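You operate a simulated robot arm through the tools that you are given. There is no shell and no other tool. Be economical: measure what you need, move in short steps, check, and stop when the job is done.

You run a simulated robot arm. Do the job below in one go: nothing can be reset, and whatever is moved stays where it is left.

Task
Take the green disc out of the outlet block and close it up again.
Fine: clamp it first, fingers clear; dome on the mat, disc into the rework bay, dome pressed back on; then open the clamp.

The check looks at the end state, three seconds after you hand in, the way a careful person would. Anything else that was tipped, shoved, dropped, spilled or broken makes it a failure.

Robot
A 6-joint arm with a two-finger parallel gripper, fixed in place. Base frame: the origin is at the foot of the arm, x ahead of it, y to its left, z up; the work surface is at about z = 0. Lengths are in m, angles in degrees, forces in N, time in s.
With the tool pointing down near the work surface it reaches from about 0.14 to 0.58 m from the base axis. Its first joint turns from -66.0 to 66.0 degrees. Payload 2.1 kg.
Tool frame: the origin (TCP) lies between the finger pads and is the grasp point; the fingertips stand 0.03 m ahead of it; z points along the fingers, y is the line along which they close. The gripper opens to 0.094 m. The fingers are 0.028 m wide and 0.01 m thick; the gripper's body (0.05 by 0.096 m) begins 0.055 m behind the TCP.
Orientation is that of the tool frame in the base frame, as a unit quaternion [x, y, z, w]. With the fingers straight down and closing along the base's y, the tool's x points along the base's -x, its y along +y and its z along -z.

Tools
- The arm moves only by the tool send_rows. Its argument "increments" is a list of rows, each an object (a shift or turn left out is 0, a gripper value left out holds the last) with "translation": the shift along the base's x, y, z in m, a list of three; "dr": the turn, a rotation vector about the base's x, y, z in degrees, a list of three; "hand": the closure in counts, from 0 (fully open) to 255 (shut). In form: [{"translation": [x, y, z], "dr": [wx, wy, wz], "hand": hand}, ...]. A call has 1 to 10 rows; each row shifts and turns the commanded pose from where the row before left it. Each row takes 0.2 s and may step no farther than 0.05 m and 8.6 degrees from the row before; otherwise, or with a gripper value out of range, the whole call is refused. Where a pose cannot be reached the arm comes as near as it can. A force on the tool above 40 N (or 10 N above the force at the start of the call, whichever is more), or a blocked arm, ends the call early, and 0.2 s more pass. The fingers move at their own pace (about 0.072 m/s each) and stop on an object; they squeeze with about 40 N. The grip force told is the motor's: it shows also when the fingers shut on nothing. Time passes only in rows, and 0.2 s behind the last, so rows that do not move let the fingers close. It gives the time, the measured TCP pose, the force on the tool (base axes), the opening and the grip force at its end, in the units of the frame above (readings bear some noise), with the torque about the TCP (base axes, N m) and any sound that the robot's microphone picked up, and new pictures: "show" is both (left out), scene, wrist or none.
- Cameras (640 x 400 px; columns grow to the right, rows downward): "scene" is fixed at [0.0208, -0.3537, 0.4852]; the picture's right is [0.97, -0.25, 0.00], its down [-0.14, -0.54, -0.83] and it looks along [0.21, 0.80, -0.56] (base axes); focal length 236 px, centre (320, 200). "wrist" rides on the gripper at [0.076, 0.014, -0.103] in the tool frame; the picture's right is [-0.18, 0.98, 0.00], its down [-0.75, -0.14, -0.64] and it looks along [-0.63, -0.12, 0.77] (tool axes); focal length 243 px, centre (320, 200). There is no depth. A picture from a camera that has moved, and an enlarged one, comes with that camera's place and axes in the base frame and with its lens.
- enlarge(camera, box): a new picture of the part [left, top, right, bottom] of that camera's present view, enlarged. No time passes.
- close_job(): hands the job in; it is judged then, once.

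Work in short steps. Places have to be worked out from the pictures, the camera data and where the tool is seen: move nearer, look again, correct. Check each grasp and each placing, and mend what went wrong. You have 120 turns and 200 pictures in all, those below and enlarged ones among them. Open the gripper and draw the arm clear of the work before you hand the job in, unless the task says otherwise; then end with one line.

The tools are called after "Request:" as name(argument=value, ...) on one line, values as JSON. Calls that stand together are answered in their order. send_rows: Moves the arm, as the interface text tells. Its arguments: {"type":"object","properties":{"increments":{"type":"array","items":{"type":"object","properties":{"translation":{"type":"array","items":{"type":"number"}},"dr":{"type":"array","items":{"type":"number"}},"hand":{"type":"number"}}}},"show":{"type":"string","enum":["both","scene","wrist","none"]}},"required":["increments"]} The other tools are called the same way: enlarge (camera, box) takes an enlarged picture of a part of a camera's view; close_job () hands the job in.

At the start:

```text
t: 0.0
position: [0.2792, 0.1296, 0.3722]
tool_rot: [0.0, 1.0, 0.001, 0.001]
wrist_force: [0.9, -0.5, -0.1]
wrist_torque: [0.01, 0.03, 0.0]
grip_width: 0.0941
finger_force: 0.0
```

scene: 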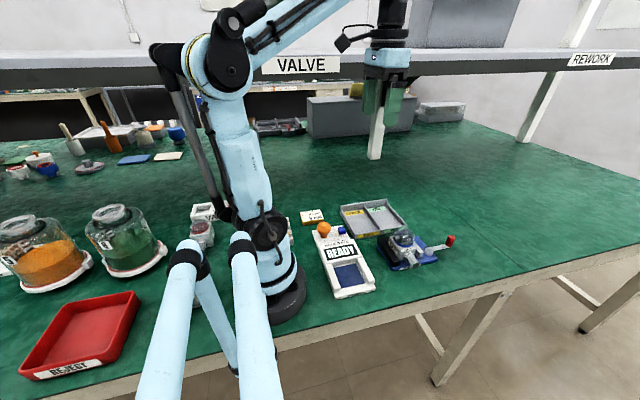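
wrist: 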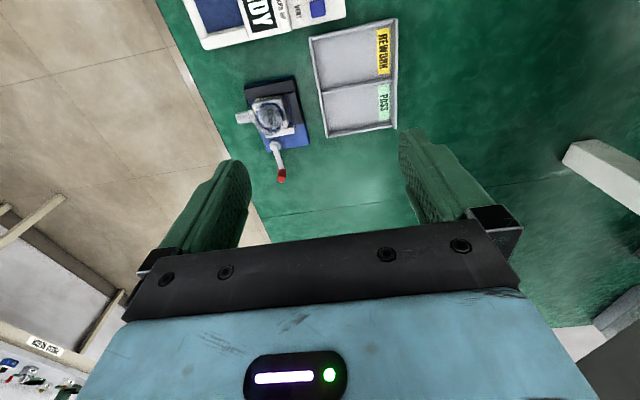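

The scene shows a blue fixture with a red-handled clamp, a tray with REWORK/PASS bays and a READY panel with a mat. I enlarge both views to see the details.

Request:
enlarge(camera="scene", box=[280, 190, 480, 315])

Request:
enlarge(camera="wrist", box=[180, 0, 420, 200])

```text
3.20 times, centred on (380, 252) of scene
camera zoom: at [0.0208, -0.3537, 0.4852], right [0.97, -0.25, 0.0], down [-0.14, -0.54, -0.83], along [0.21, 0.8, -0.56], focal length 756 px, centre (128, 32)
```

zoom: 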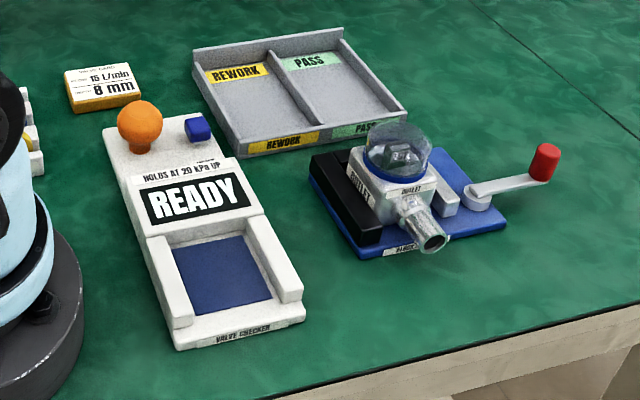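

```text
2.00 times, centred on (300, 100) of wrist
camera zoom: at [0.2026, 0.1448, 0.4749], right [0.18, 0.98, 0.0], down [0.75, -0.14, 0.64], along [0.63, -0.12, -0.77], focal length 485 px, centre (360, 400)
```

zoom: 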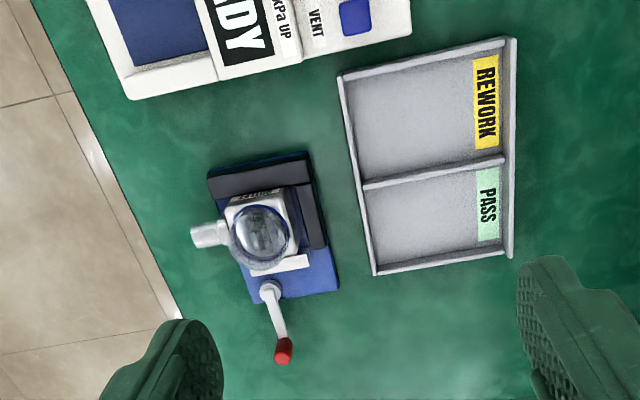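

The block sits near (0.35, 0.02), the clamp lever pivot near (0.41, 0) and its knob near (0.47, 0). I move the wrist camera lower and nearer for a better look.

Request:
send_rows(increments=[{"translation": [-0.02, -0.03, -0.03]}, {"translation": [-0.02, -0.03, -0.03]}, {"translation": [-0.02, -0.03, -0.03]}, {"translation": [-0.02, 0, -0.03]}, {}], show="wrist")

```text
t: 1.2
position: [0.1995, 0.0406, 0.2533]
tool_rot: [0.0, 1.0, 0.001, 0.0]
wrist_force: [0.0, 0.1, 0.7]
wrist_torque: [0.0, 0.0, -0.01]
grip_width: 0.094
finger_force: 0.1
camera wrist: at [0.1217, 0.0557, 0.3564], right [0.18, 0.98, 0.0], down [0.75, -0.14, 0.64], along [0.63, -0.12, -0.77], focal length 243 px, centre (320, 200)
```

wrist: 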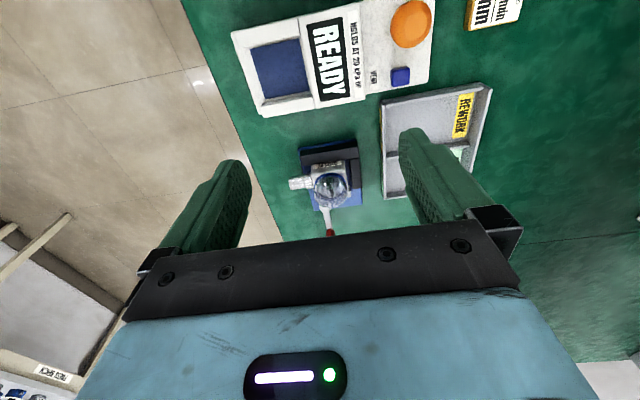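

Request:
enlarge(camera="wrist", box=[270, 125, 400, 240])

Request:
enlarge(camera="scene", box=[370, 215, 470, 280])

Request:
enlarge(camera="wrist", box=[220, 0, 540, 200])

```text
3.48 times, centred on (335, 182) of wrist
camera zoom: at [0.1217, 0.0557, 0.3564], right [0.18, 0.98, 0.0], down [0.75, -0.14, 0.64], along [0.63, -0.12, -0.77], focal length 844 px, centre (268, 261)
```

zoom: 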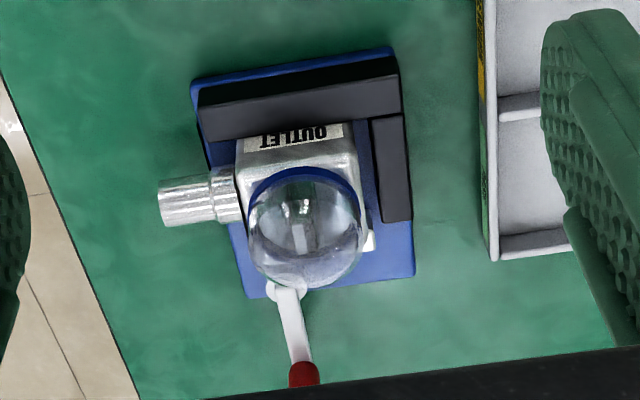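

```text
6.15 times, centred on (420, 248) of scene
camera zoom: at [0.0208, -0.3537, 0.4852], right [0.97, -0.25, 0.0], down [-0.14, -0.54, -0.83], along [0.21, 0.8, -0.56], focal length 1455 px, centre (-295, -92)
```

zoom: 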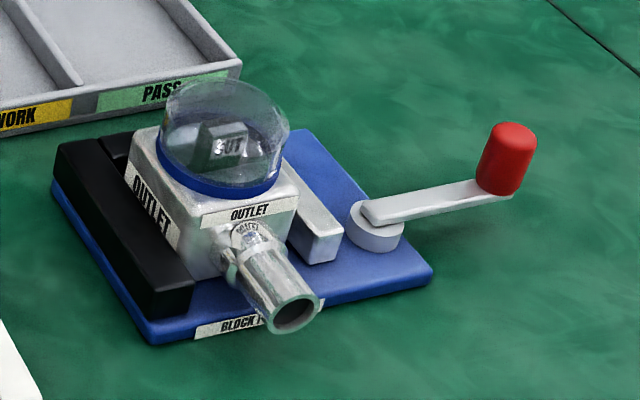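

```text
2.00 times, centred on (380, 100) of wrist
camera zoom: at [0.1217, 0.0557, 0.3564], right [0.18, 0.98, 0.0], down [0.75, -0.14, 0.64], along [0.63, -0.12, -0.77], focal length 485 px, centre (200, 400)
```

zoom: 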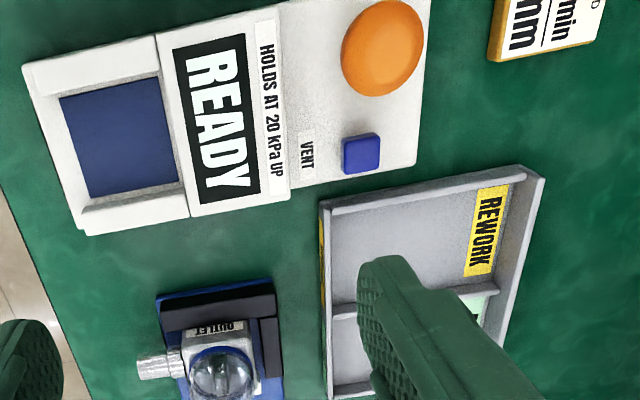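

I look at the remaining parts of the scene for a mat and other blocks.

Request:
enlarge(camera="scene", box=[0, 170, 330, 390])

Request:
enlarge(camera="scene", box=[300, 30, 640, 230])

Request:
enlarge(camera="scene", box=[385, 222, 425, 248])

```text
1.82 times, centred on (165, 280) of scene
camera zoom: at [0.0208, -0.3537, 0.4852], right [0.97, -0.25, 0.0], down [-0.14, -0.54, -0.83], along [0.21, 0.8, -0.56], focal length 430 px, centre (602, 54)
```

zoom: 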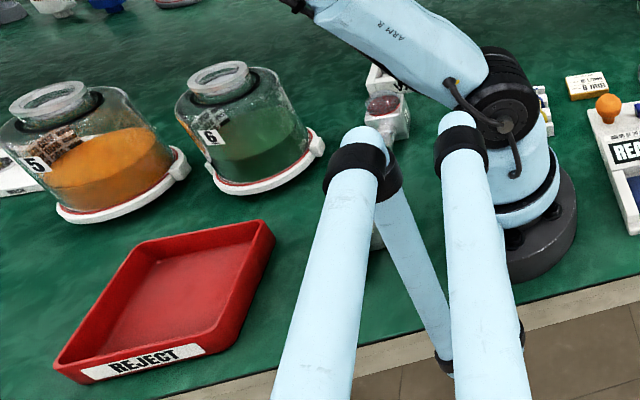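

```text
1.88 times, centred on (470, 130) of scene
camera zoom: at [0.0208, -0.3537, 0.4852], right [0.97, -0.25, 0.0], down [-0.14, -0.54, -0.83], along [0.21, 0.8, -0.56], focal length 445 px, centre (38, 332)
```

zoom: 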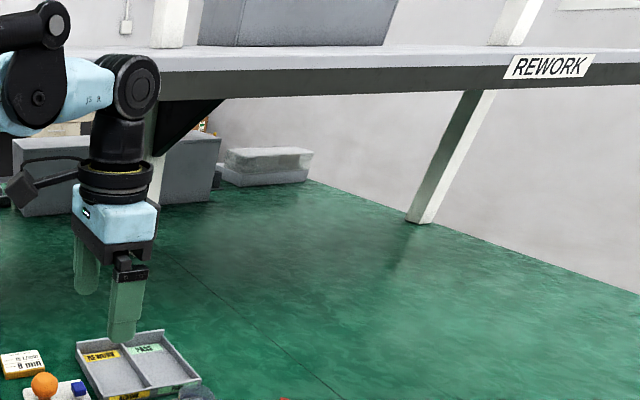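

```text
15.38 times, centred on (405, 235) of scene
camera zoom: at [0.0208, -0.3537, 0.4852], right [0.97, -0.25, 0.0], down [-0.14, -0.54, -0.83], along [0.21, 0.8, -0.56], focal length 3637 px, centre (-988, -338)
```

zoom: 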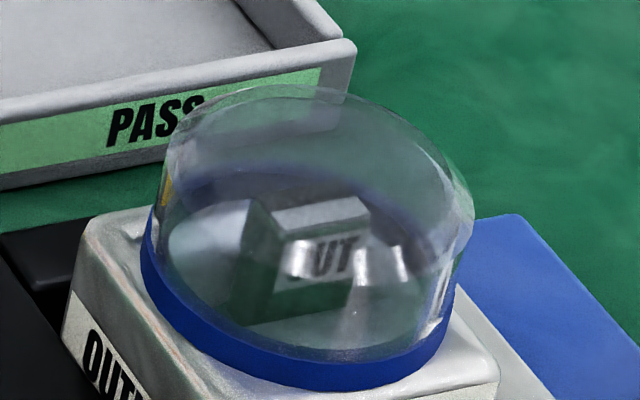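

The "mat" can only be the green bench mat; the rework bay is the left bay of the tray. I move closer over the fixture to measure it and find how the clamp works.

Request:
send_rows(increments=[{"translation": [0.03, 0, -0.03]}, {"translation": [0.03, -0.01, -0.03]}, {"translation": [0.01, 0, -0.03]}, {}], show="both")

Request:
enlarge(camera="wrist", box=[230, 60, 430, 240])

```text
t: 2.2
position: [0.2683, 0.0311, 0.1639]
tool_rot: [-0.001, 1.0, 0.001, 0.001]
wrist_force: [0.9, 0.0, 0.5]
wrist_torque: [0.01, 0.02, 0.01]
grip_width: 0.0939
finger_force: 0.1
camera wrist: at [0.1913, 0.0458, 0.2664], right [0.18, 0.98, 0.0], down [0.75, -0.14, 0.64], along [0.63, -0.12, -0.77], focal length 243 px, centre (320, 200)
```

scene: 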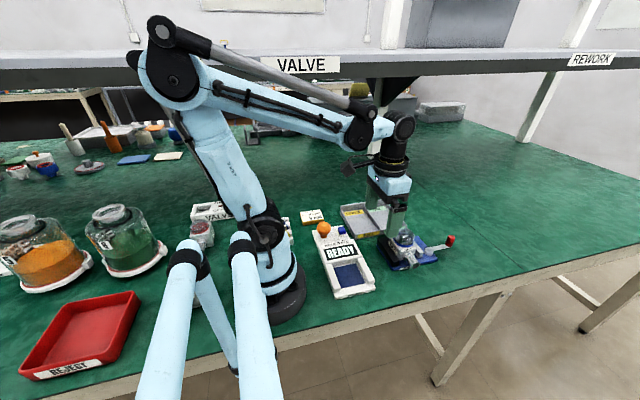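
wrist: 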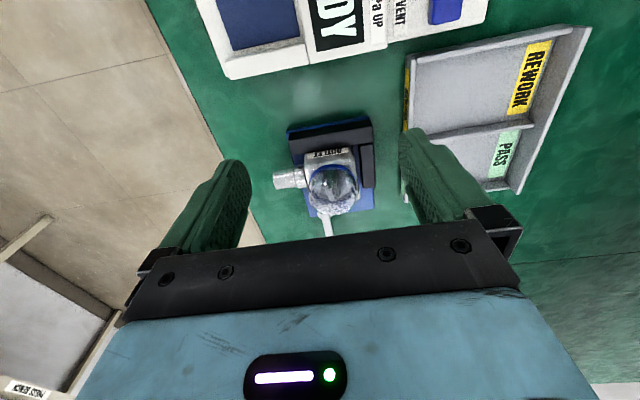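

```text
2.22 times, centred on (330, 150) of wrist
camera zoom: at [0.1913, 0.0458, 0.2664], right [0.18, 0.98, 0.0], down [0.75, -0.14, 0.64], along [0.63, -0.12, -0.77], focal length 539 px, centre (298, 311)
```

zoom: 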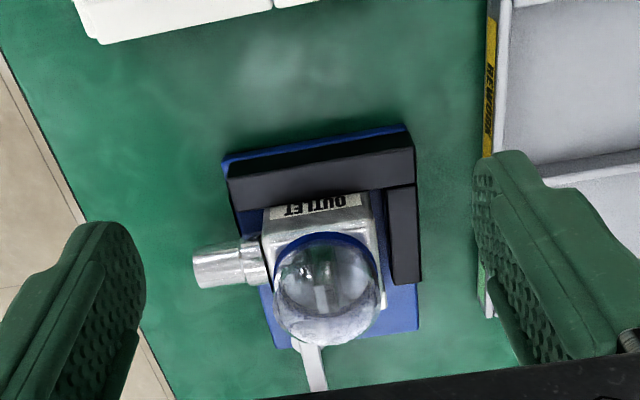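

The fixture plate spans about x 0.30–0.43, y −0.01–0.08, with the dome near (0.35, 0.03). I rise and move ahead to see the lever and jaw from above.

Request:
send_rows(increments=[{"translation": [0, 0, 0.04]}, {"translation": [0.03, 0, 0.03]}, {"translation": [0.03, 0, 0.0]}, {}], show="none")

Request:
enlarge(camera="wrist", box=[250, 80, 410, 240])

Request:
enlarge(camera="scene", box=[395, 230, 465, 275])

```text
t: 3.2
position: [0.3298, 0.0316, 0.2305]
tool_rot: [-0.001, 1.0, 0.0, 0.0]
wrist_force: [-0.4, -0.4, -0.3]
wrist_torque: [0.0, -0.02, 0.02]
grip_width: 0.0937
finger_force: 0.1
```

```text
2.50 times, centred on (330, 160) of wrist
camera zoom: at [0.2533, 0.0467, 0.3327], right [0.18, 0.98, 0.0], down [0.75, -0.14, 0.64], along [0.63, -0.12, -0.77], focal length 606 px, centre (295, 300)
```

zoom: 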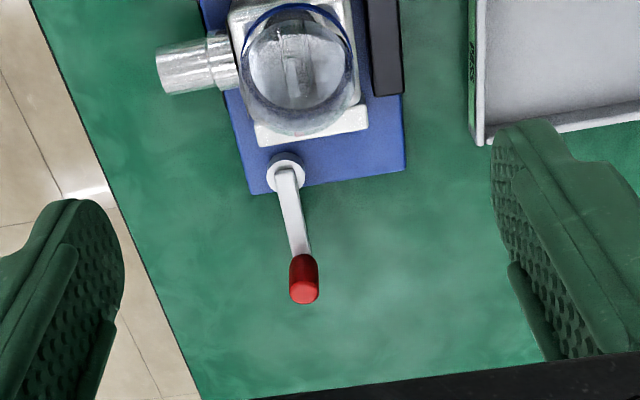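

```text
8.89 times, centred on (430, 252) of scene
camera zoom: at [0.0208, -0.3537, 0.4852], right [0.97, -0.25, 0.0], down [-0.14, -0.54, -0.83], along [0.21, 0.8, -0.56], focal length 2101 px, centre (-658, -267)
```

zoom: 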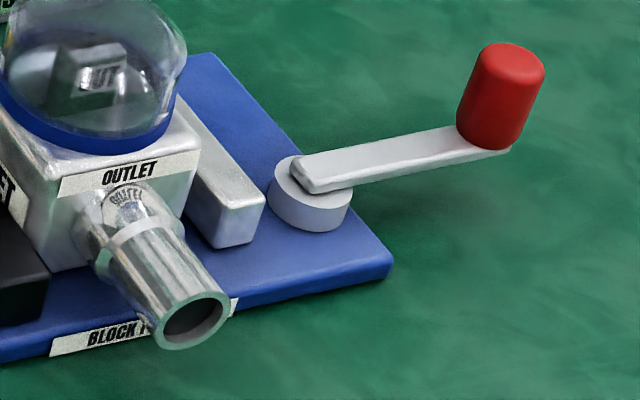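

The knob is at about (0.473, 0.008) with its top near z=0.058, and the lever radius is about 0.06 about a pivot at (0.412, 0.007). I move above the knob and check the alignment.

Request:
send_rows(increments=[{"translation": [0.04, -0.008, 0], "hand": 120}, {"translation": [0.04, -0.008, 0]}, {"translation": [0.04, -0.008, 0]}, {"translation": [0.023, 0, -0.04]}, {"translation": [0, 0, -0.04]}, {"translation": [0, 0, -0.03]}, {}], show="both")

Request:
enlarge(camera="scene", box=[395, 200, 505, 275])

```text
t: 4.8
position: [0.4738, 0.0072, 0.1195]
tool_rot: [0.0, 1.0, 0.001, 0.001]
wrist_force: [-0.2, 0.3, -0.7]
wrist_torque: [0.03, -0.03, 0.05]
grip_width: 0.0497
finger_force: 0.1
camera wrist: at [0.3962, 0.0226, 0.2228], right [0.18, 0.98, 0.0], down [0.75, -0.14, 0.64], along [0.63, -0.12, -0.77], focal length 243 px, centre (320, 200)
```

scene: 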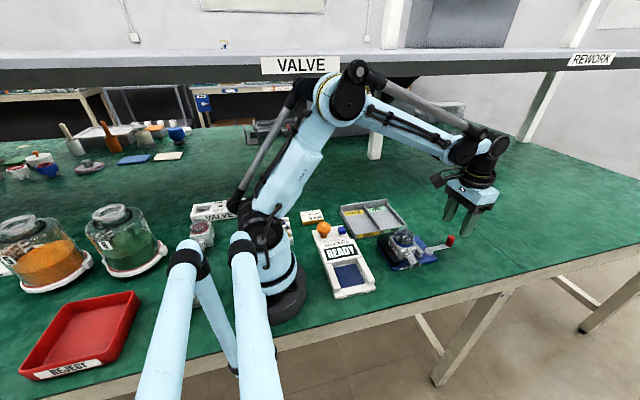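
wrist: 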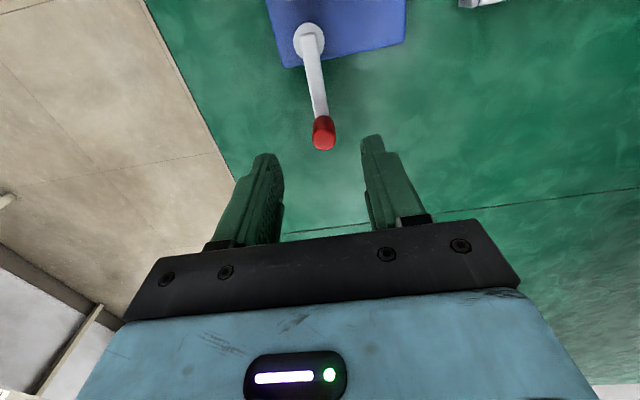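

```text
5.33 times, centred on (450, 238) of scene
camera zoom: at [0.0208, -0.3537, 0.4852], right [0.97, -0.25, 0.0], down [-0.14, -0.54, -0.83], along [0.21, 0.8, -0.56], focal length 1261 px, centre (-373, 0)
```

zoom: 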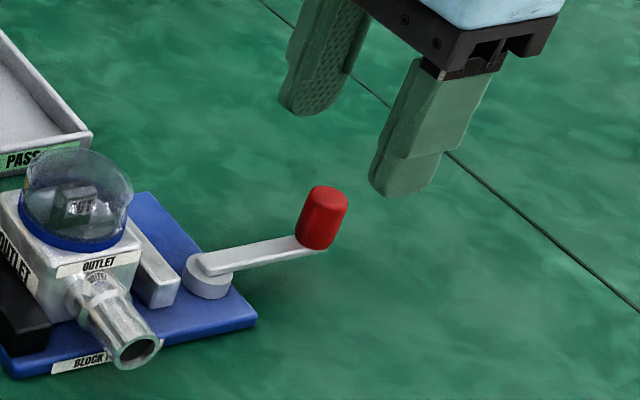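

Aligned; the knob centre works out at (0.475, 0.009). I lower and grip it.

Request:
send_rows(increments=[{"translation": [0.001, 0.002, -0.025]}, {"translation": [0, 0, -0.025]}, {}], show="both")

Request:
enlarge(camera="scene", box=[395, 200, 505, 275])

```text
t: 5.6
position: [0.4736, 0.0086, 0.0704]
tool_rot: [-0.001, 1.0, 0.001, 0.001]
wrist_force: [-0.6, -0.2, -0.3]
wrist_torque: [0.0, 0.01, 0.0]
grip_width: 0.0496
finger_force: 0.1
camera wrist: at [0.397, 0.0229, 0.1736], right [0.18, 0.98, 0.0], down [0.75, -0.14, 0.64], along [0.63, -0.12, -0.77], focal length 243 px, centre (320, 200)
```

scene: 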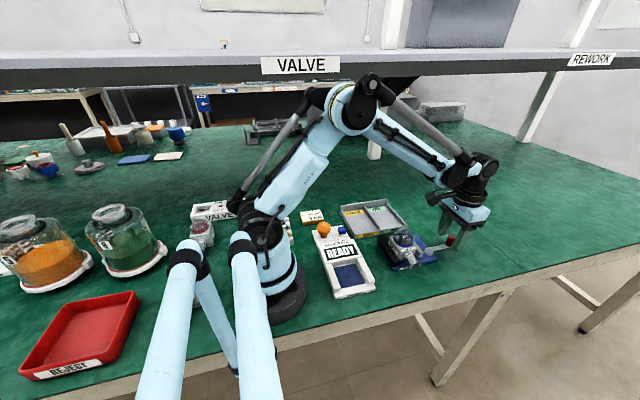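
wrist: 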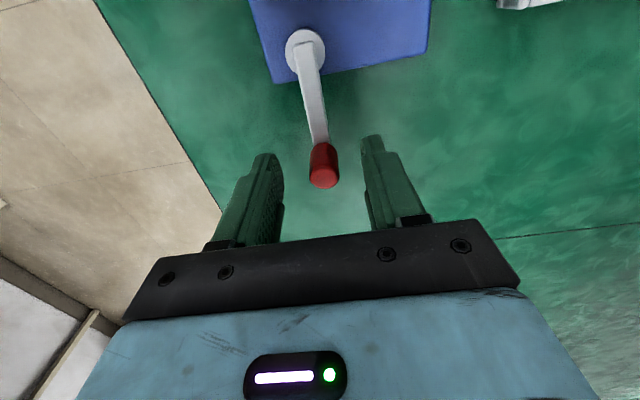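

```text
5.33 times, centred on (450, 238) of scene
camera zoom: at [0.0208, -0.3537, 0.4852], right [0.97, -0.25, 0.0], down [-0.14, -0.54, -0.83], along [0.21, 0.8, -0.56], focal length 1261 px, centre (-373, 0)
```

zoom: 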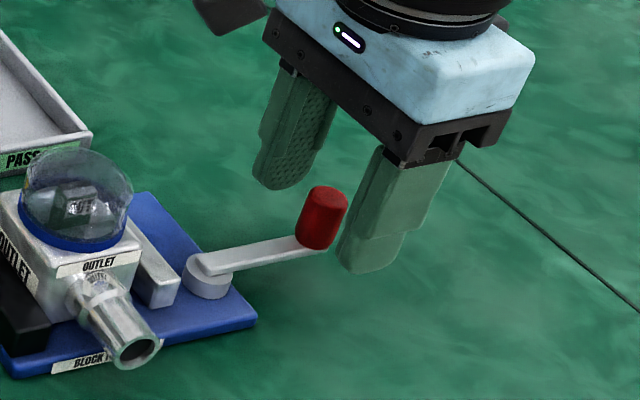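

The knob is between the fingers. I close on it.

Request:
send_rows(increments=[{"translation": [-0.001, 0.001, -0.004], "hand": 200}, {"hand": 215}, {}, {}], show="wrist")

```text
t: 6.6
position: [0.4739, 0.0096, 0.0666]
tool_rot: [0.001, 1.0, 0.001, 0.001]
wrist_force: [1.8, -1.1, 2.7]
wrist_torque: [-0.03, 0.02, 0.01]
grip_width: 0.0166
finger_force: 44.7
camera wrist: at [0.3957, 0.0242, 0.17], right [0.18, 0.98, 0.0], down [0.75, -0.14, 0.64], along [0.63, -0.12, -0.77], focal length 243 px, centre (320, 200)
```

wrist: 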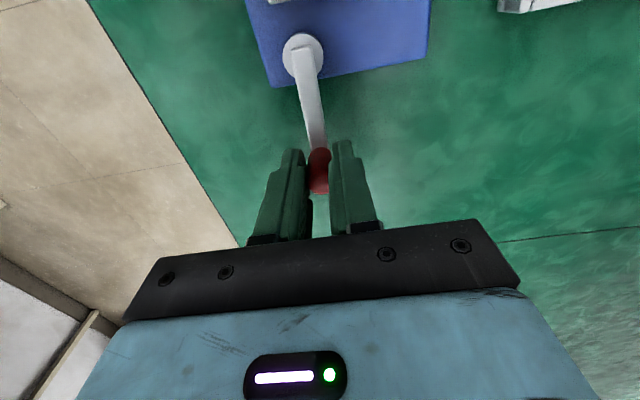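

Gripped at 16.6 mm. I test a small turn toward +y (folding the lever over its base) and read the force.

Request:
send_rows(increments=[{"translation": [0, 0.004, 0]}, {"translation": [-0.001, 0.005, 0]}], show="wrist")

```text
t: 7.2
position: [0.4725, 0.011, 0.0668]
tool_rot: [0.005, 1.0, -0.005, 0.002]
wrist_force: [0.6, -4.3, -4.4]
wrist_torque: [0.38, 0.01, -0.13]
grip_width: 0.0163
finger_force: 45.1
stopped in row 2: the force on the tool passed its limit (the readings are from after the stop); the commanded pose is now the measured one
camera wrist: at [0.3958, 0.0274, 0.17], right [0.19, 0.98, -0.01], down [0.75, -0.14, 0.65], along [0.63, -0.13, -0.76], focal length 243 px, centre (320, 200)
```

wrist: 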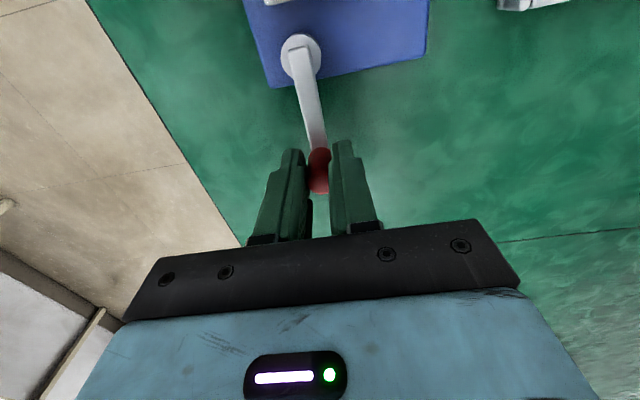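

That way is stopped hard, so closing must be clockwise, toward −y. I try that.

Request:
send_rows(increments=[{"translation": [0, -0.003, 0]}, {"translation": [0, -0.005, 0]}, {"translation": [0, -0.005, 0]}], show="wrist")

```text
t: 8.0
position: [0.4725, -0.0003, 0.0672]
tool_rot: [0.004, 1.0, -0.004, 0.0]
wrist_force: [-4.2, 7.6, -15.6]
wrist_torque: [0.67, -0.16, -0.29]
grip_width: 0.0168
finger_force: 44.7
camera wrist: at [0.3955, 0.0152, 0.171], right [0.19, 0.98, -0.01], down [0.75, -0.14, 0.64], along [0.63, -0.13, -0.76], focal length 243 px, centre (320, 200)
```

wrist: 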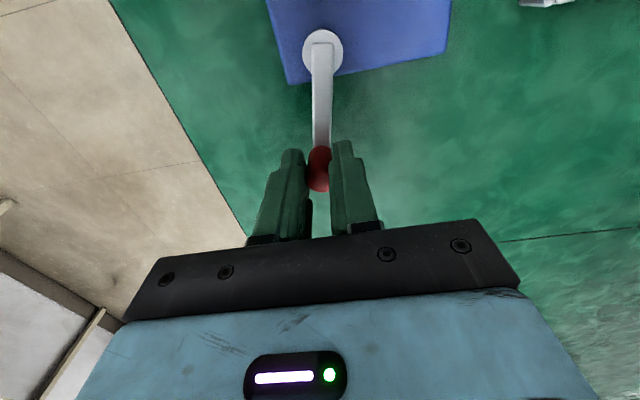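

It swings freely that way. I follow the arc about the pivot, turning the gripper with the lever.

Request:
send_rows(increments=[{"translation": [-0.0018, -0.0083, 0], "dr": [0, 0, -8]}, {"translation": [-0.0029, -0.008, 0], "dr": [0, 0, -8]}, {"translation": [-0.004, -0.0075, 0], "dr": [0, 0, -8]}], show="both")

Request:
enlarge(camera="scene", box=[385, 200, 495, 275])

```text
t: 8.8
position: [0.4612, -0.0239, 0.0676]
tool_rot: [0.211, 0.977, -0.004, -0.002]
wrist_force: [-18.5, 16.7, 12.9]
wrist_torque: [0.64, -0.39, -0.04]
grip_width: 0.0168
finger_force: 45.2
camera wrist: at [0.3988, 0.0222, 0.1712], right [0.58, 0.82, -0.01], down [0.63, -0.44, 0.64], along [0.52, -0.37, -0.77], focal length 243 px, centre (320, 200)
```

scene: 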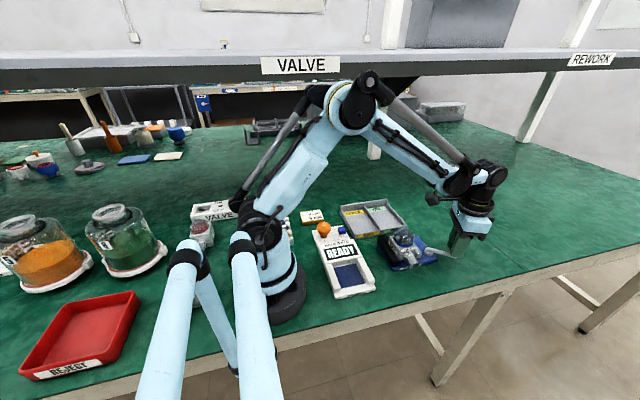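
wrist: 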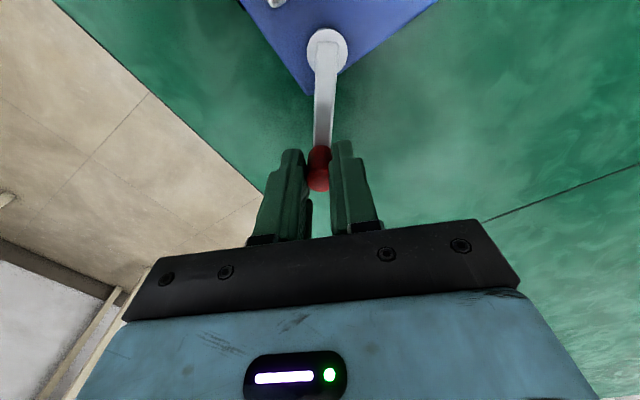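

```text
5.33 times, centred on (440, 238) of scene
camera zoom: at [0.0207, -0.3537, 0.4852], right [0.97, -0.25, 0.0], down [-0.14, -0.54, -0.83], along [0.21, 0.8, -0.56], focal length 1261 px, centre (-320, 0)
```

zoom: 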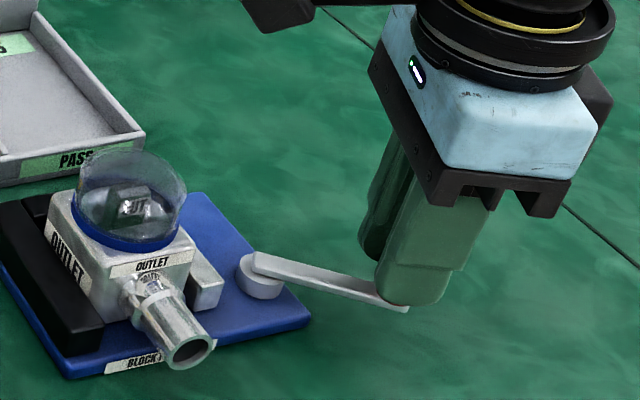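

It swings smoothly; the pull suggests pivot ≈ (0.413, 0.011), r ≈ 0.060. I continue along the corrected arc.

Request:
send_rows(increments=[{"translation": [-0.0075, -0.0064, 0], "dr": [0, 0, -8]}, {"translation": [-0.0063, -0.0056, 0], "dr": [0, 0, -8]}, {"translation": [-0.0069, -0.0047, 0], "dr": [0, 0, -8]}], show="wrist")

```text
t: 9.6
position: [0.4422, -0.039, 0.0671]
tool_rot: [0.411, 0.912, -0.001, -0.002]
wrist_force: [-12.9, 26.5, -1.6]
wrist_torque: [0.59, -0.46, -0.02]
grip_width: 0.0171
finger_force: 45.1
camera wrist: at [0.4029, 0.0274, 0.1713], right [0.86, 0.51, -0.01], down [0.4, -0.66, 0.64], along [0.33, -0.55, -0.77], focal length 243 px, centre (320, 200)
```

wrist: 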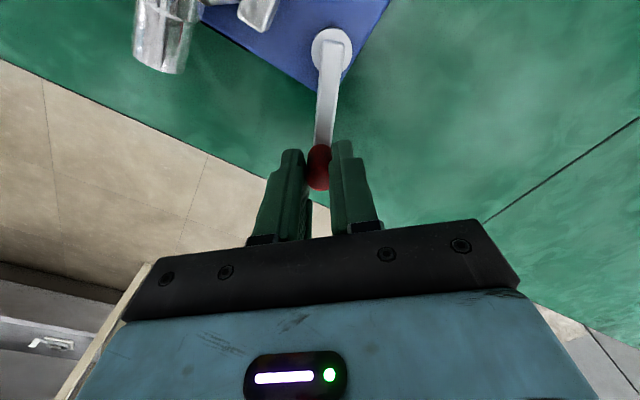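

Refit gives pivot ≈ (0.416, 0.012), r ≈ 0.057. I continue toward 86°.

Request:
send_rows(increments=[{"translation": [-0.0075, -0.0006, 0], "dr": [0, 0, -8]}, {"translation": [-0.0076, -0.0022, 0], "dr": [0, 0, -8]}, {"translation": [-0.0079, -0.0011, 0], "dr": [0, 0, -8]}], show="both")

Request:
enlarge(camera="scene", box=[375, 210, 475, 285])

```text
t: 10.2
position: [0.4376, -0.0428, 0.0688]
tool_rot: [0.505, 0.863, 0.005, 0.007]
wrist_force: [11.8, 3.0, -2.9]
wrist_torque: [0.01, 0.43, -0.11]
grip_width: 0.0172
finger_force: 45.0
stopped in row 2: the force on the tool passed its limit (the readings are from after the stop); the commanded pose is now the measured one
camera wrist: at [0.4106, 0.0325, 0.1708], right [0.95, 0.32, 0.01], down [0.24, -0.73, 0.65], along [0.22, -0.61, -0.76], focal length 243 px, centre (320, 200)
```

scene: 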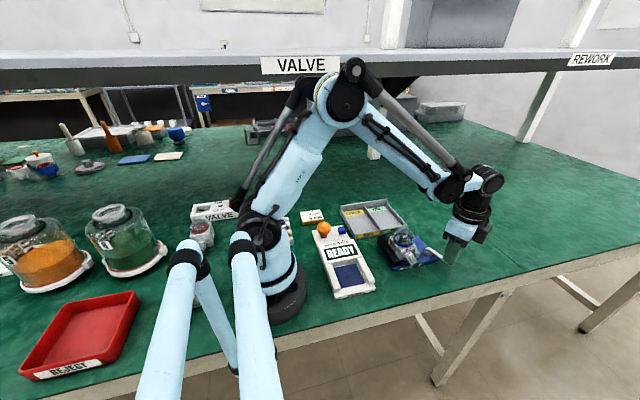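
wrist: 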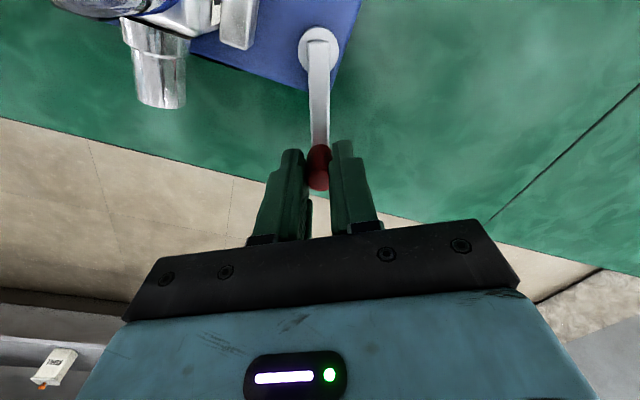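

```text
5.33 times, centred on (425, 248) of scene
camera zoom: at [0.0208, -0.3538, 0.4852], right [0.97, -0.25, 0.0], down [-0.14, -0.54, -0.83], along [0.21, 0.8, -0.56], focal length 1261 px, centre (-240, -53)
```

zoom: 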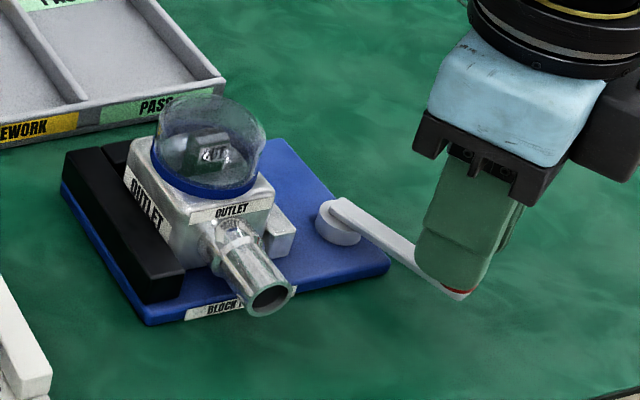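

The lever met resistance at about 66°; the jaw has moved off the disc toward the block. I check whether it touches.

Request:
enlarge(camera="wrist", box=[50, 0, 370, 120])

Request:
enlarge(camera="scene", box=[400, 230, 450, 262])

```text
2.00 times, centred on (210, 60) of wrist
camera zoom: at [0.4106, 0.0325, 0.1708], right [0.95, 0.32, 0.01], down [0.24, -0.73, 0.65], along [0.22, -0.61, -0.76], focal length 485 px, centre (540, 480)
```

zoom: 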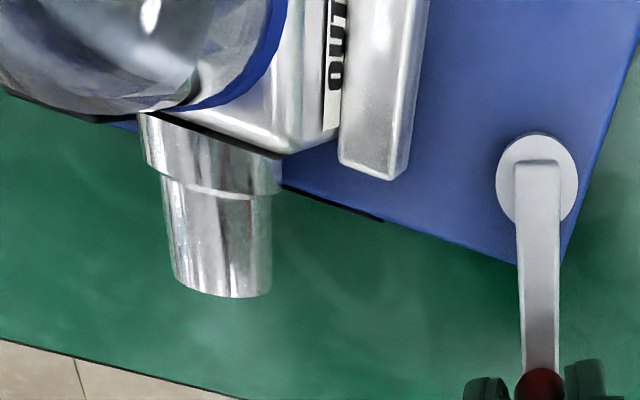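

```text
12.50 times, centred on (425, 246) of scene
camera zoom: at [0.0208, -0.3538, 0.4852], right [0.97, -0.25, 0.0], down [-0.14, -0.54, -0.83], along [0.21, 0.8, -0.56], focal length 2955 px, centre (-992, -375)
```

zoom: 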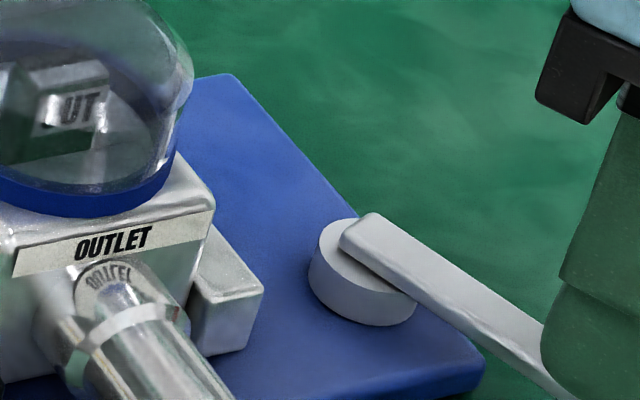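

Looks like the jaw has reached the block. I nudge a little further along the tangent to see whether it's a hard stop.

Request:
send_rows(increments=[{"translation": [-0.003, -0.0012, 0]}, {"translation": [-0.003, -0.0012, 0], "dr": [0, 0, -3]}, {"translation": [-0.003, -0.0012, 0], "dr": [0, 0, -3]}], show="none")

Request:
enlarge(camera="wrist", box=[50, 0, 370, 200])

```text
t: 10.7
position: [0.4371, -0.041, 0.0676]
tool_rot: [0.51, 0.86, 0.008, 0.011]
wrist_force: [11.3, 2.9, -5.3]
wrist_torque: [-0.11, 0.59, -0.04]
grip_width: 0.017
finger_force: 45.2
stopped in row 2: the force on the tool passed its limit (the readings are from after the stop); the commanded pose is now the measured one
```

```text
2.00 times, centred on (210, 100) of wrist
camera zoom: at [0.4098, 0.0325, 0.1707], right [0.95, 0.31, 0.03], down [0.22, -0.73, 0.65], along [0.22, -0.61, -0.76], focal length 485 px, centre (540, 400)
```

zoom: 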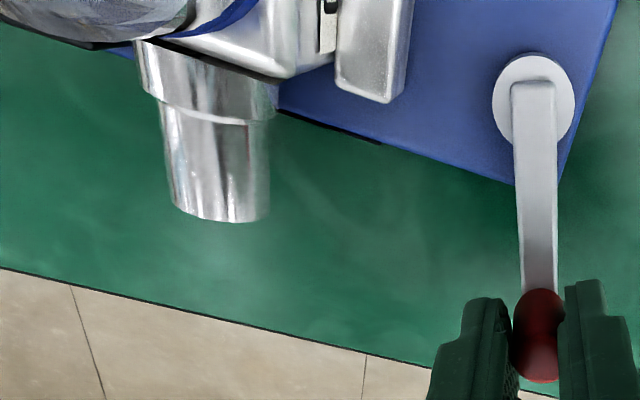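

A hard stop with the jaw on the block: it's clamped. I open, rise straight, and turn the gripper back.

Request:
send_rows(increments=[{"hand": 130}, {}, {"translation": [0, 0, 0.03]}, {"translation": [0, 0, 0.05]}, {"translation": [0, 0, 0.05]}, {}], show="scene")

Request:
enlarge(camera="scene", box=[375, 210, 475, 285])

```text
t: 12.1
position: [0.4353, -0.0426, 0.1985]
tool_rot: [0.511, 0.86, 0.007, 0.01]
wrist_force: [-0.9, -1.0, -0.5]
wrist_torque: [-0.02, -0.03, 0.03]
grip_width: 0.0461
finger_force: 0.0
```

scene: 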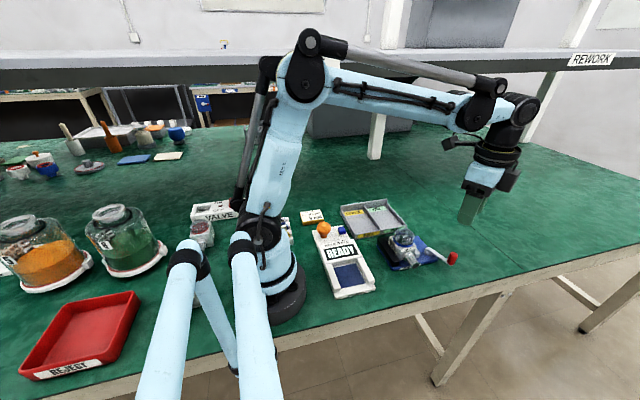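

```text
5.33 times, centred on (425, 248) of scene
camera zoom: at [0.0208, -0.3537, 0.4852], right [0.97, -0.25, 0.0], down [-0.14, -0.54, -0.83], along [0.21, 0.8, -0.56], focal length 1261 px, centre (-240, -53)
```

zoom: 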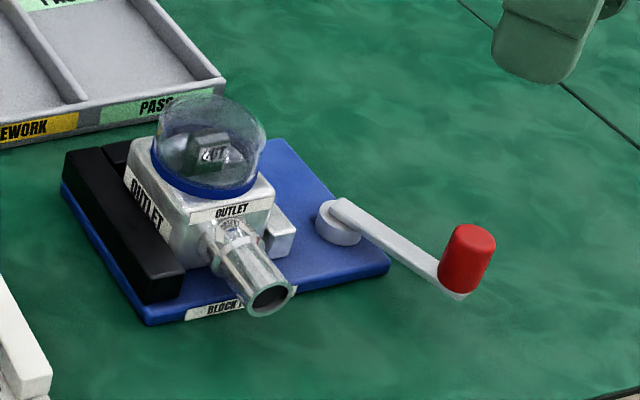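

Clamped and the lever stays put. The dome ring is about 53 mm across, centred near (0.349, 0.031), ring z≈0.054, top ≈0.09. I turn the gripper square and hover above it.

Request:
send_rows(increments=[{"translation": [-0.0108, 0.0092, 0], "dr": [-0.1, 0.15, 7.69], "hand": 30}, {"translation": [-0.0108, 0.0092, 0], "dr": [-0.1, 0.15, 7.69]}, {"translation": [-0.0108, 0.0092, 0], "dr": [-0.1, 0.15, 7.69]}, {"translation": [-0.0108, 0.0092, 0], "dr": [-0.1, 0.15, 7.69]}, {"translation": [-0.0108, 0.0092, 0], "dr": [-0.1, 0.15, 7.69]}, {"translation": [-0.0108, 0.0092, 0], "dr": [-0.1, 0.15, 7.69]}, {"translation": [-0.0108, 0.0092, -0.015], "dr": [-0.1, 0.15, 7.69]}, {"translation": [-0.0107, 0.0092, -0.015], "dr": [-0.1, 0.15, 7.69]}, {}], show="both")

Request:
enlarge(camera="scene", box=[370, 180, 470, 280])

```text
t: 14.1
position: [0.3502, 0.0326, 0.168]
tool_rot: [-0.002, 1.0, 0.001, -0.001]
wrist_force: [0.0, -0.5, -0.9]
wrist_torque: [-0.03, -0.01, 0.0]
grip_width: 0.0831
finger_force: 0.0
camera wrist: at [0.2733, 0.0469, 0.2707], right [0.18, 0.98, 0.0], down [0.76, -0.14, 0.64], along [0.63, -0.11, -0.77], focal length 243 px, centre (320, 200)
```

scene: 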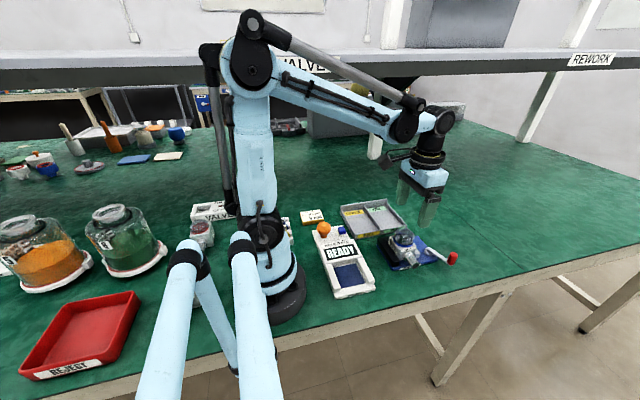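
wrist: 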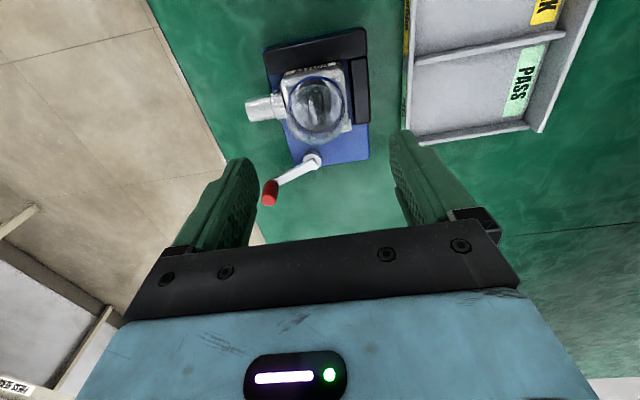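

```text
4.00 times, centred on (420, 230) of scene
camera zoom: at [0.0208, -0.3537, 0.4852], right [0.97, -0.25, 0.0], down [-0.14, -0.54, -0.83], along [0.21, 0.8, -0.56], focal length 946 px, centre (-80, 80)
```

zoom: 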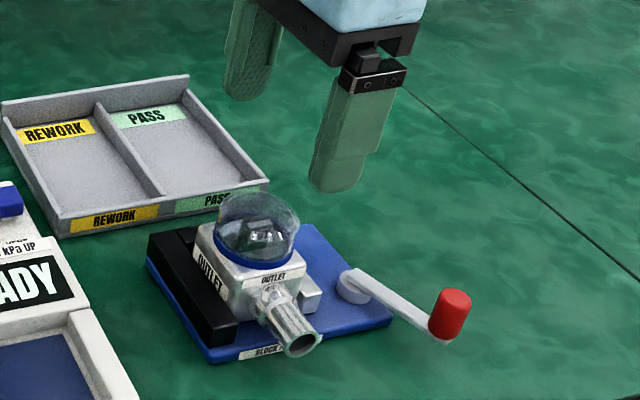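

Request:
enlarge(camera="wrist", box=[240, 20, 400, 220])

```text
2.00 times, centred on (320, 120) of wrist
camera zoom: at [0.2733, 0.0469, 0.2707], right [0.18, 0.98, 0.0], down [0.76, -0.14, 0.64], along [0.63, -0.11, -0.77], focal length 485 px, centre (320, 360)
```

zoom: 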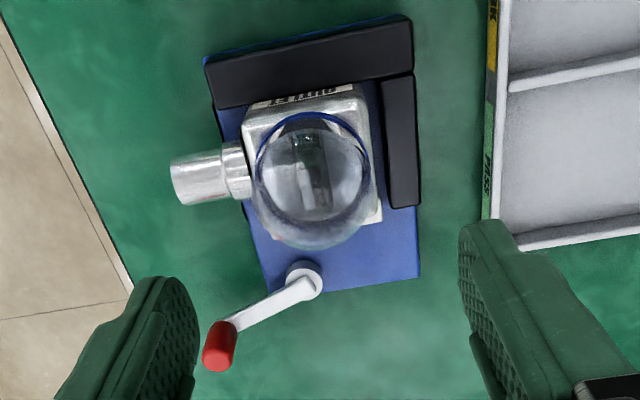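

Centred well. I descend until the fingertips are around the ring (TCP z≈0.088).

Request:
send_rows(increments=[{"translation": [-0.003, -0.001, -0.03]}, {"translation": [0, 0, -0.03]}, {"translation": [0, 0, -0.02]}, {}], show="both")

Request:
enlarge(camera="scene", box=[370, 200, 460, 280])

```text
t: 15.1
position: [0.347, 0.0307, 0.0863]
tool_rot: [-0.002, 1.0, 0.001, -0.001]
wrist_force: [-0.4, 0.0, -1.2]
wrist_torque: [0.0, 0.0, -0.03]
grip_width: 0.0829
finger_force: 0.0
camera wrist: at [0.2706, 0.0452, 0.1904], right [0.18, 0.98, 0.0], down [0.75, -0.14, 0.64], along [0.63, -0.12, -0.77], focal length 243 px, centre (320, 200)
```

scene: 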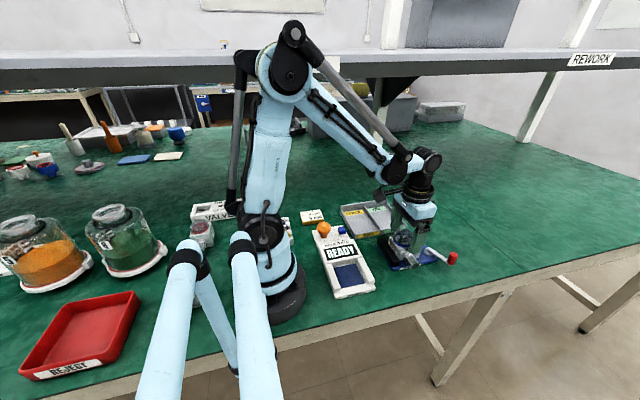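
wrist: 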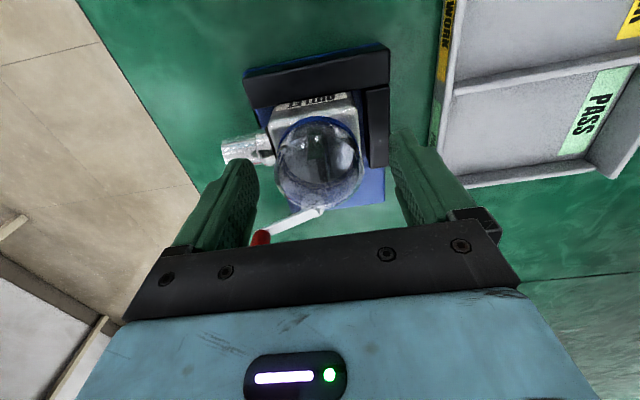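

```text
5.00 times, centred on (415, 240) of scene
camera zoom: at [0.0208, -0.3537, 0.4852], right [0.97, -0.25, 0.0], down [-0.14, -0.54, -0.83], along [0.21, 0.8, -0.56], focal length 1182 px, centre (-155, 0)
```

zoom: 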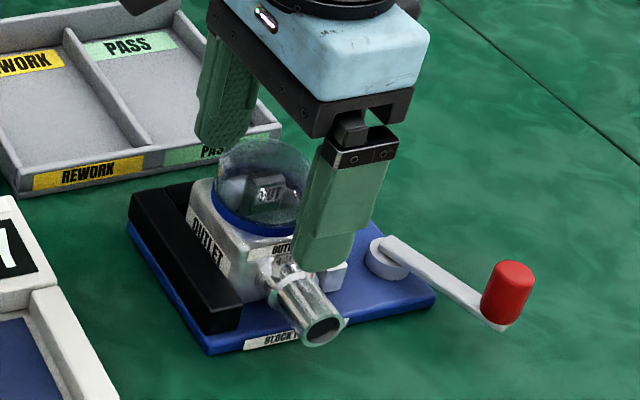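

To be sure the tips clear the block's top face, I raise 4 mm and close slowly on the dome.

Request:
send_rows(increments=[{"translation": [0, 0, 0.004]}, {"hand": 90}, {}, {}], show="wrist")

Request:
enlarge(camera="scene", box=[380, 210, 450, 270])

```text
t: 16.1
position: [0.3469, 0.0307, 0.0912]
tool_rot: [-0.002, 1.0, 0.001, -0.001]
wrist_force: [0.8, 0.2, 0.3]
wrist_torque: [0.0, 0.0, -0.03]
grip_width: 0.0609
finger_force: 0.1
camera wrist: at [0.2709, 0.0458, 0.1946], right [0.18, 0.98, 0.0], down [0.75, -0.14, 0.64], along [0.63, -0.12, -0.77], focal length 243 px, centre (320, 200)
```

wrist: 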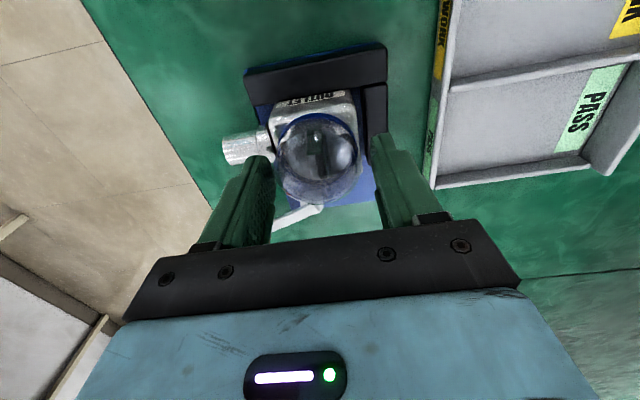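

```text
6.67 times, centred on (415, 240) of scene
camera zoom: at [0.0208, -0.3537, 0.4852], right [0.97, -0.25, 0.0], down [-0.14, -0.54, -0.83], along [0.21, 0.8, -0.56], focal length 1576 px, centre (-313, -67)
```

zoom: 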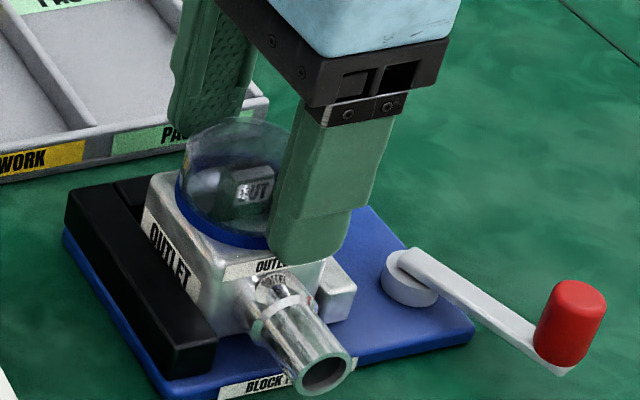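

Dome centre is at about x=0.345, so I shift 2 mm back and close on it.

Request:
send_rows(increments=[{"translation": [-0.002, 0, 0], "hand": 110}, {"hand": 135}, {}, {}], show="wrist")

Request:
enlarge(camera="scene", box=[380, 210, 450, 270])

```text
t: 17.1
position: [0.3456, 0.031, 0.0904]
tool_rot: [-0.001, 1.0, 0.001, -0.001]
wrist_force: [0.3, 0.0, -0.3]
wrist_torque: [0.01, 0.01, -0.01]
grip_width: 0.051
finger_force: 40.0
heard: snap
camera wrist: at [0.2689, 0.0456, 0.1944], right [0.18, 0.98, 0.0], down [0.75, -0.14, 0.64], along [0.63, -0.12, -0.77], focal length 243 px, centre (320, 200)
```

wrist: 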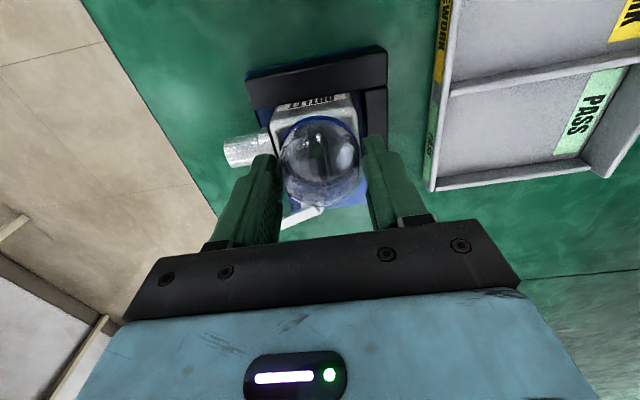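

```text
6.67 times, centred on (415, 240) of scene
camera zoom: at [0.0208, -0.3537, 0.4852], right [0.97, -0.25, 0.0], down [-0.14, -0.54, -0.83], along [0.21, 0.8, -0.56], focal length 1576 px, centre (-313, -67)
```

zoom: 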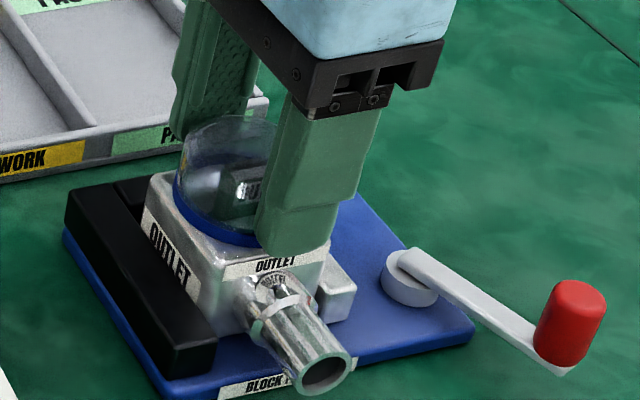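

Grip at 51 mm, and a snap was heard, perhaps the dome's catch popping. I lift slowly and check.

Request:
send_rows(increments=[{"translation": [0, 0, 0.003]}, {"translation": [0, 0, 0.004]}, {"translation": [0, 0, 0.008]}, {}], show="wrist")

Request:
enlarge(camera="scene", box=[380, 200, 450, 270])

```text
t: 18.1
position: [0.3464, 0.0307, 0.1057]
tool_rot: [-0.002, 1.0, 0.001, -0.001]
wrist_force: [-0.7, 0.7, 0.0]
wrist_torque: [0.07, 0.04, -0.03]
grip_width: 0.0523
finger_force: 7.1
camera wrist: at [0.2698, 0.0459, 0.2097], right [0.18, 0.98, 0.0], down [0.75, -0.14, 0.64], along [0.63, -0.12, -0.77], focal length 243 px, centre (320, 200)
```

wrist: 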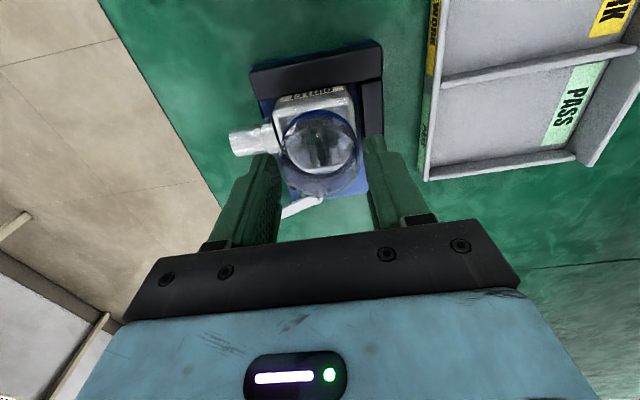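

```text
5.71 times, centred on (415, 235) of scene
camera zoom: at [0.0208, -0.3537, 0.4852], right [0.97, -0.25, 0.0], down [-0.14, -0.54, -0.83], along [0.21, 0.8, -0.56], focal length 1351 px, centre (-223, 0)
```

zoom: 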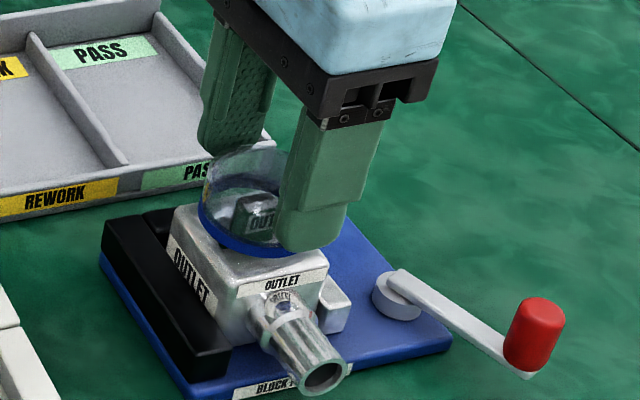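

The dome is lifting. The grip force reads low, so I close a little more and re-read.

Request:
send_rows(increments=[{"hand": 160}, {}], show="none")

Request:
enlarge(camera="wrist", box=[220, 60, 420, 220])

```text
t: 18.7
position: [0.3467, 0.0315, 0.1056]
tool_rot: [-0.002, 1.0, 0.001, -0.001]
wrist_force: [0.3, 0.5, 0.8]
wrist_torque: [-0.01, -0.02, -0.03]
grip_width: 0.0507
finger_force: 39.6
```

```text
2.50 times, centred on (320, 140) of wrist
camera zoom: at [0.2699, 0.0459, 0.2096], right [0.18, 0.98, 0.0], down [0.75, -0.14, 0.64], along [0.63, -0.12, -0.77], focal length 606 px, centre (320, 350)
```

zoom: 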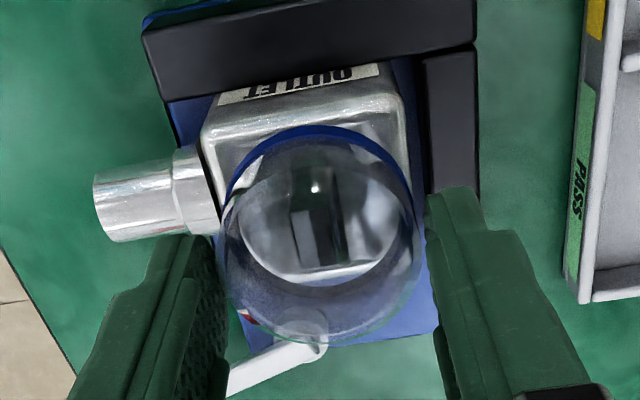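

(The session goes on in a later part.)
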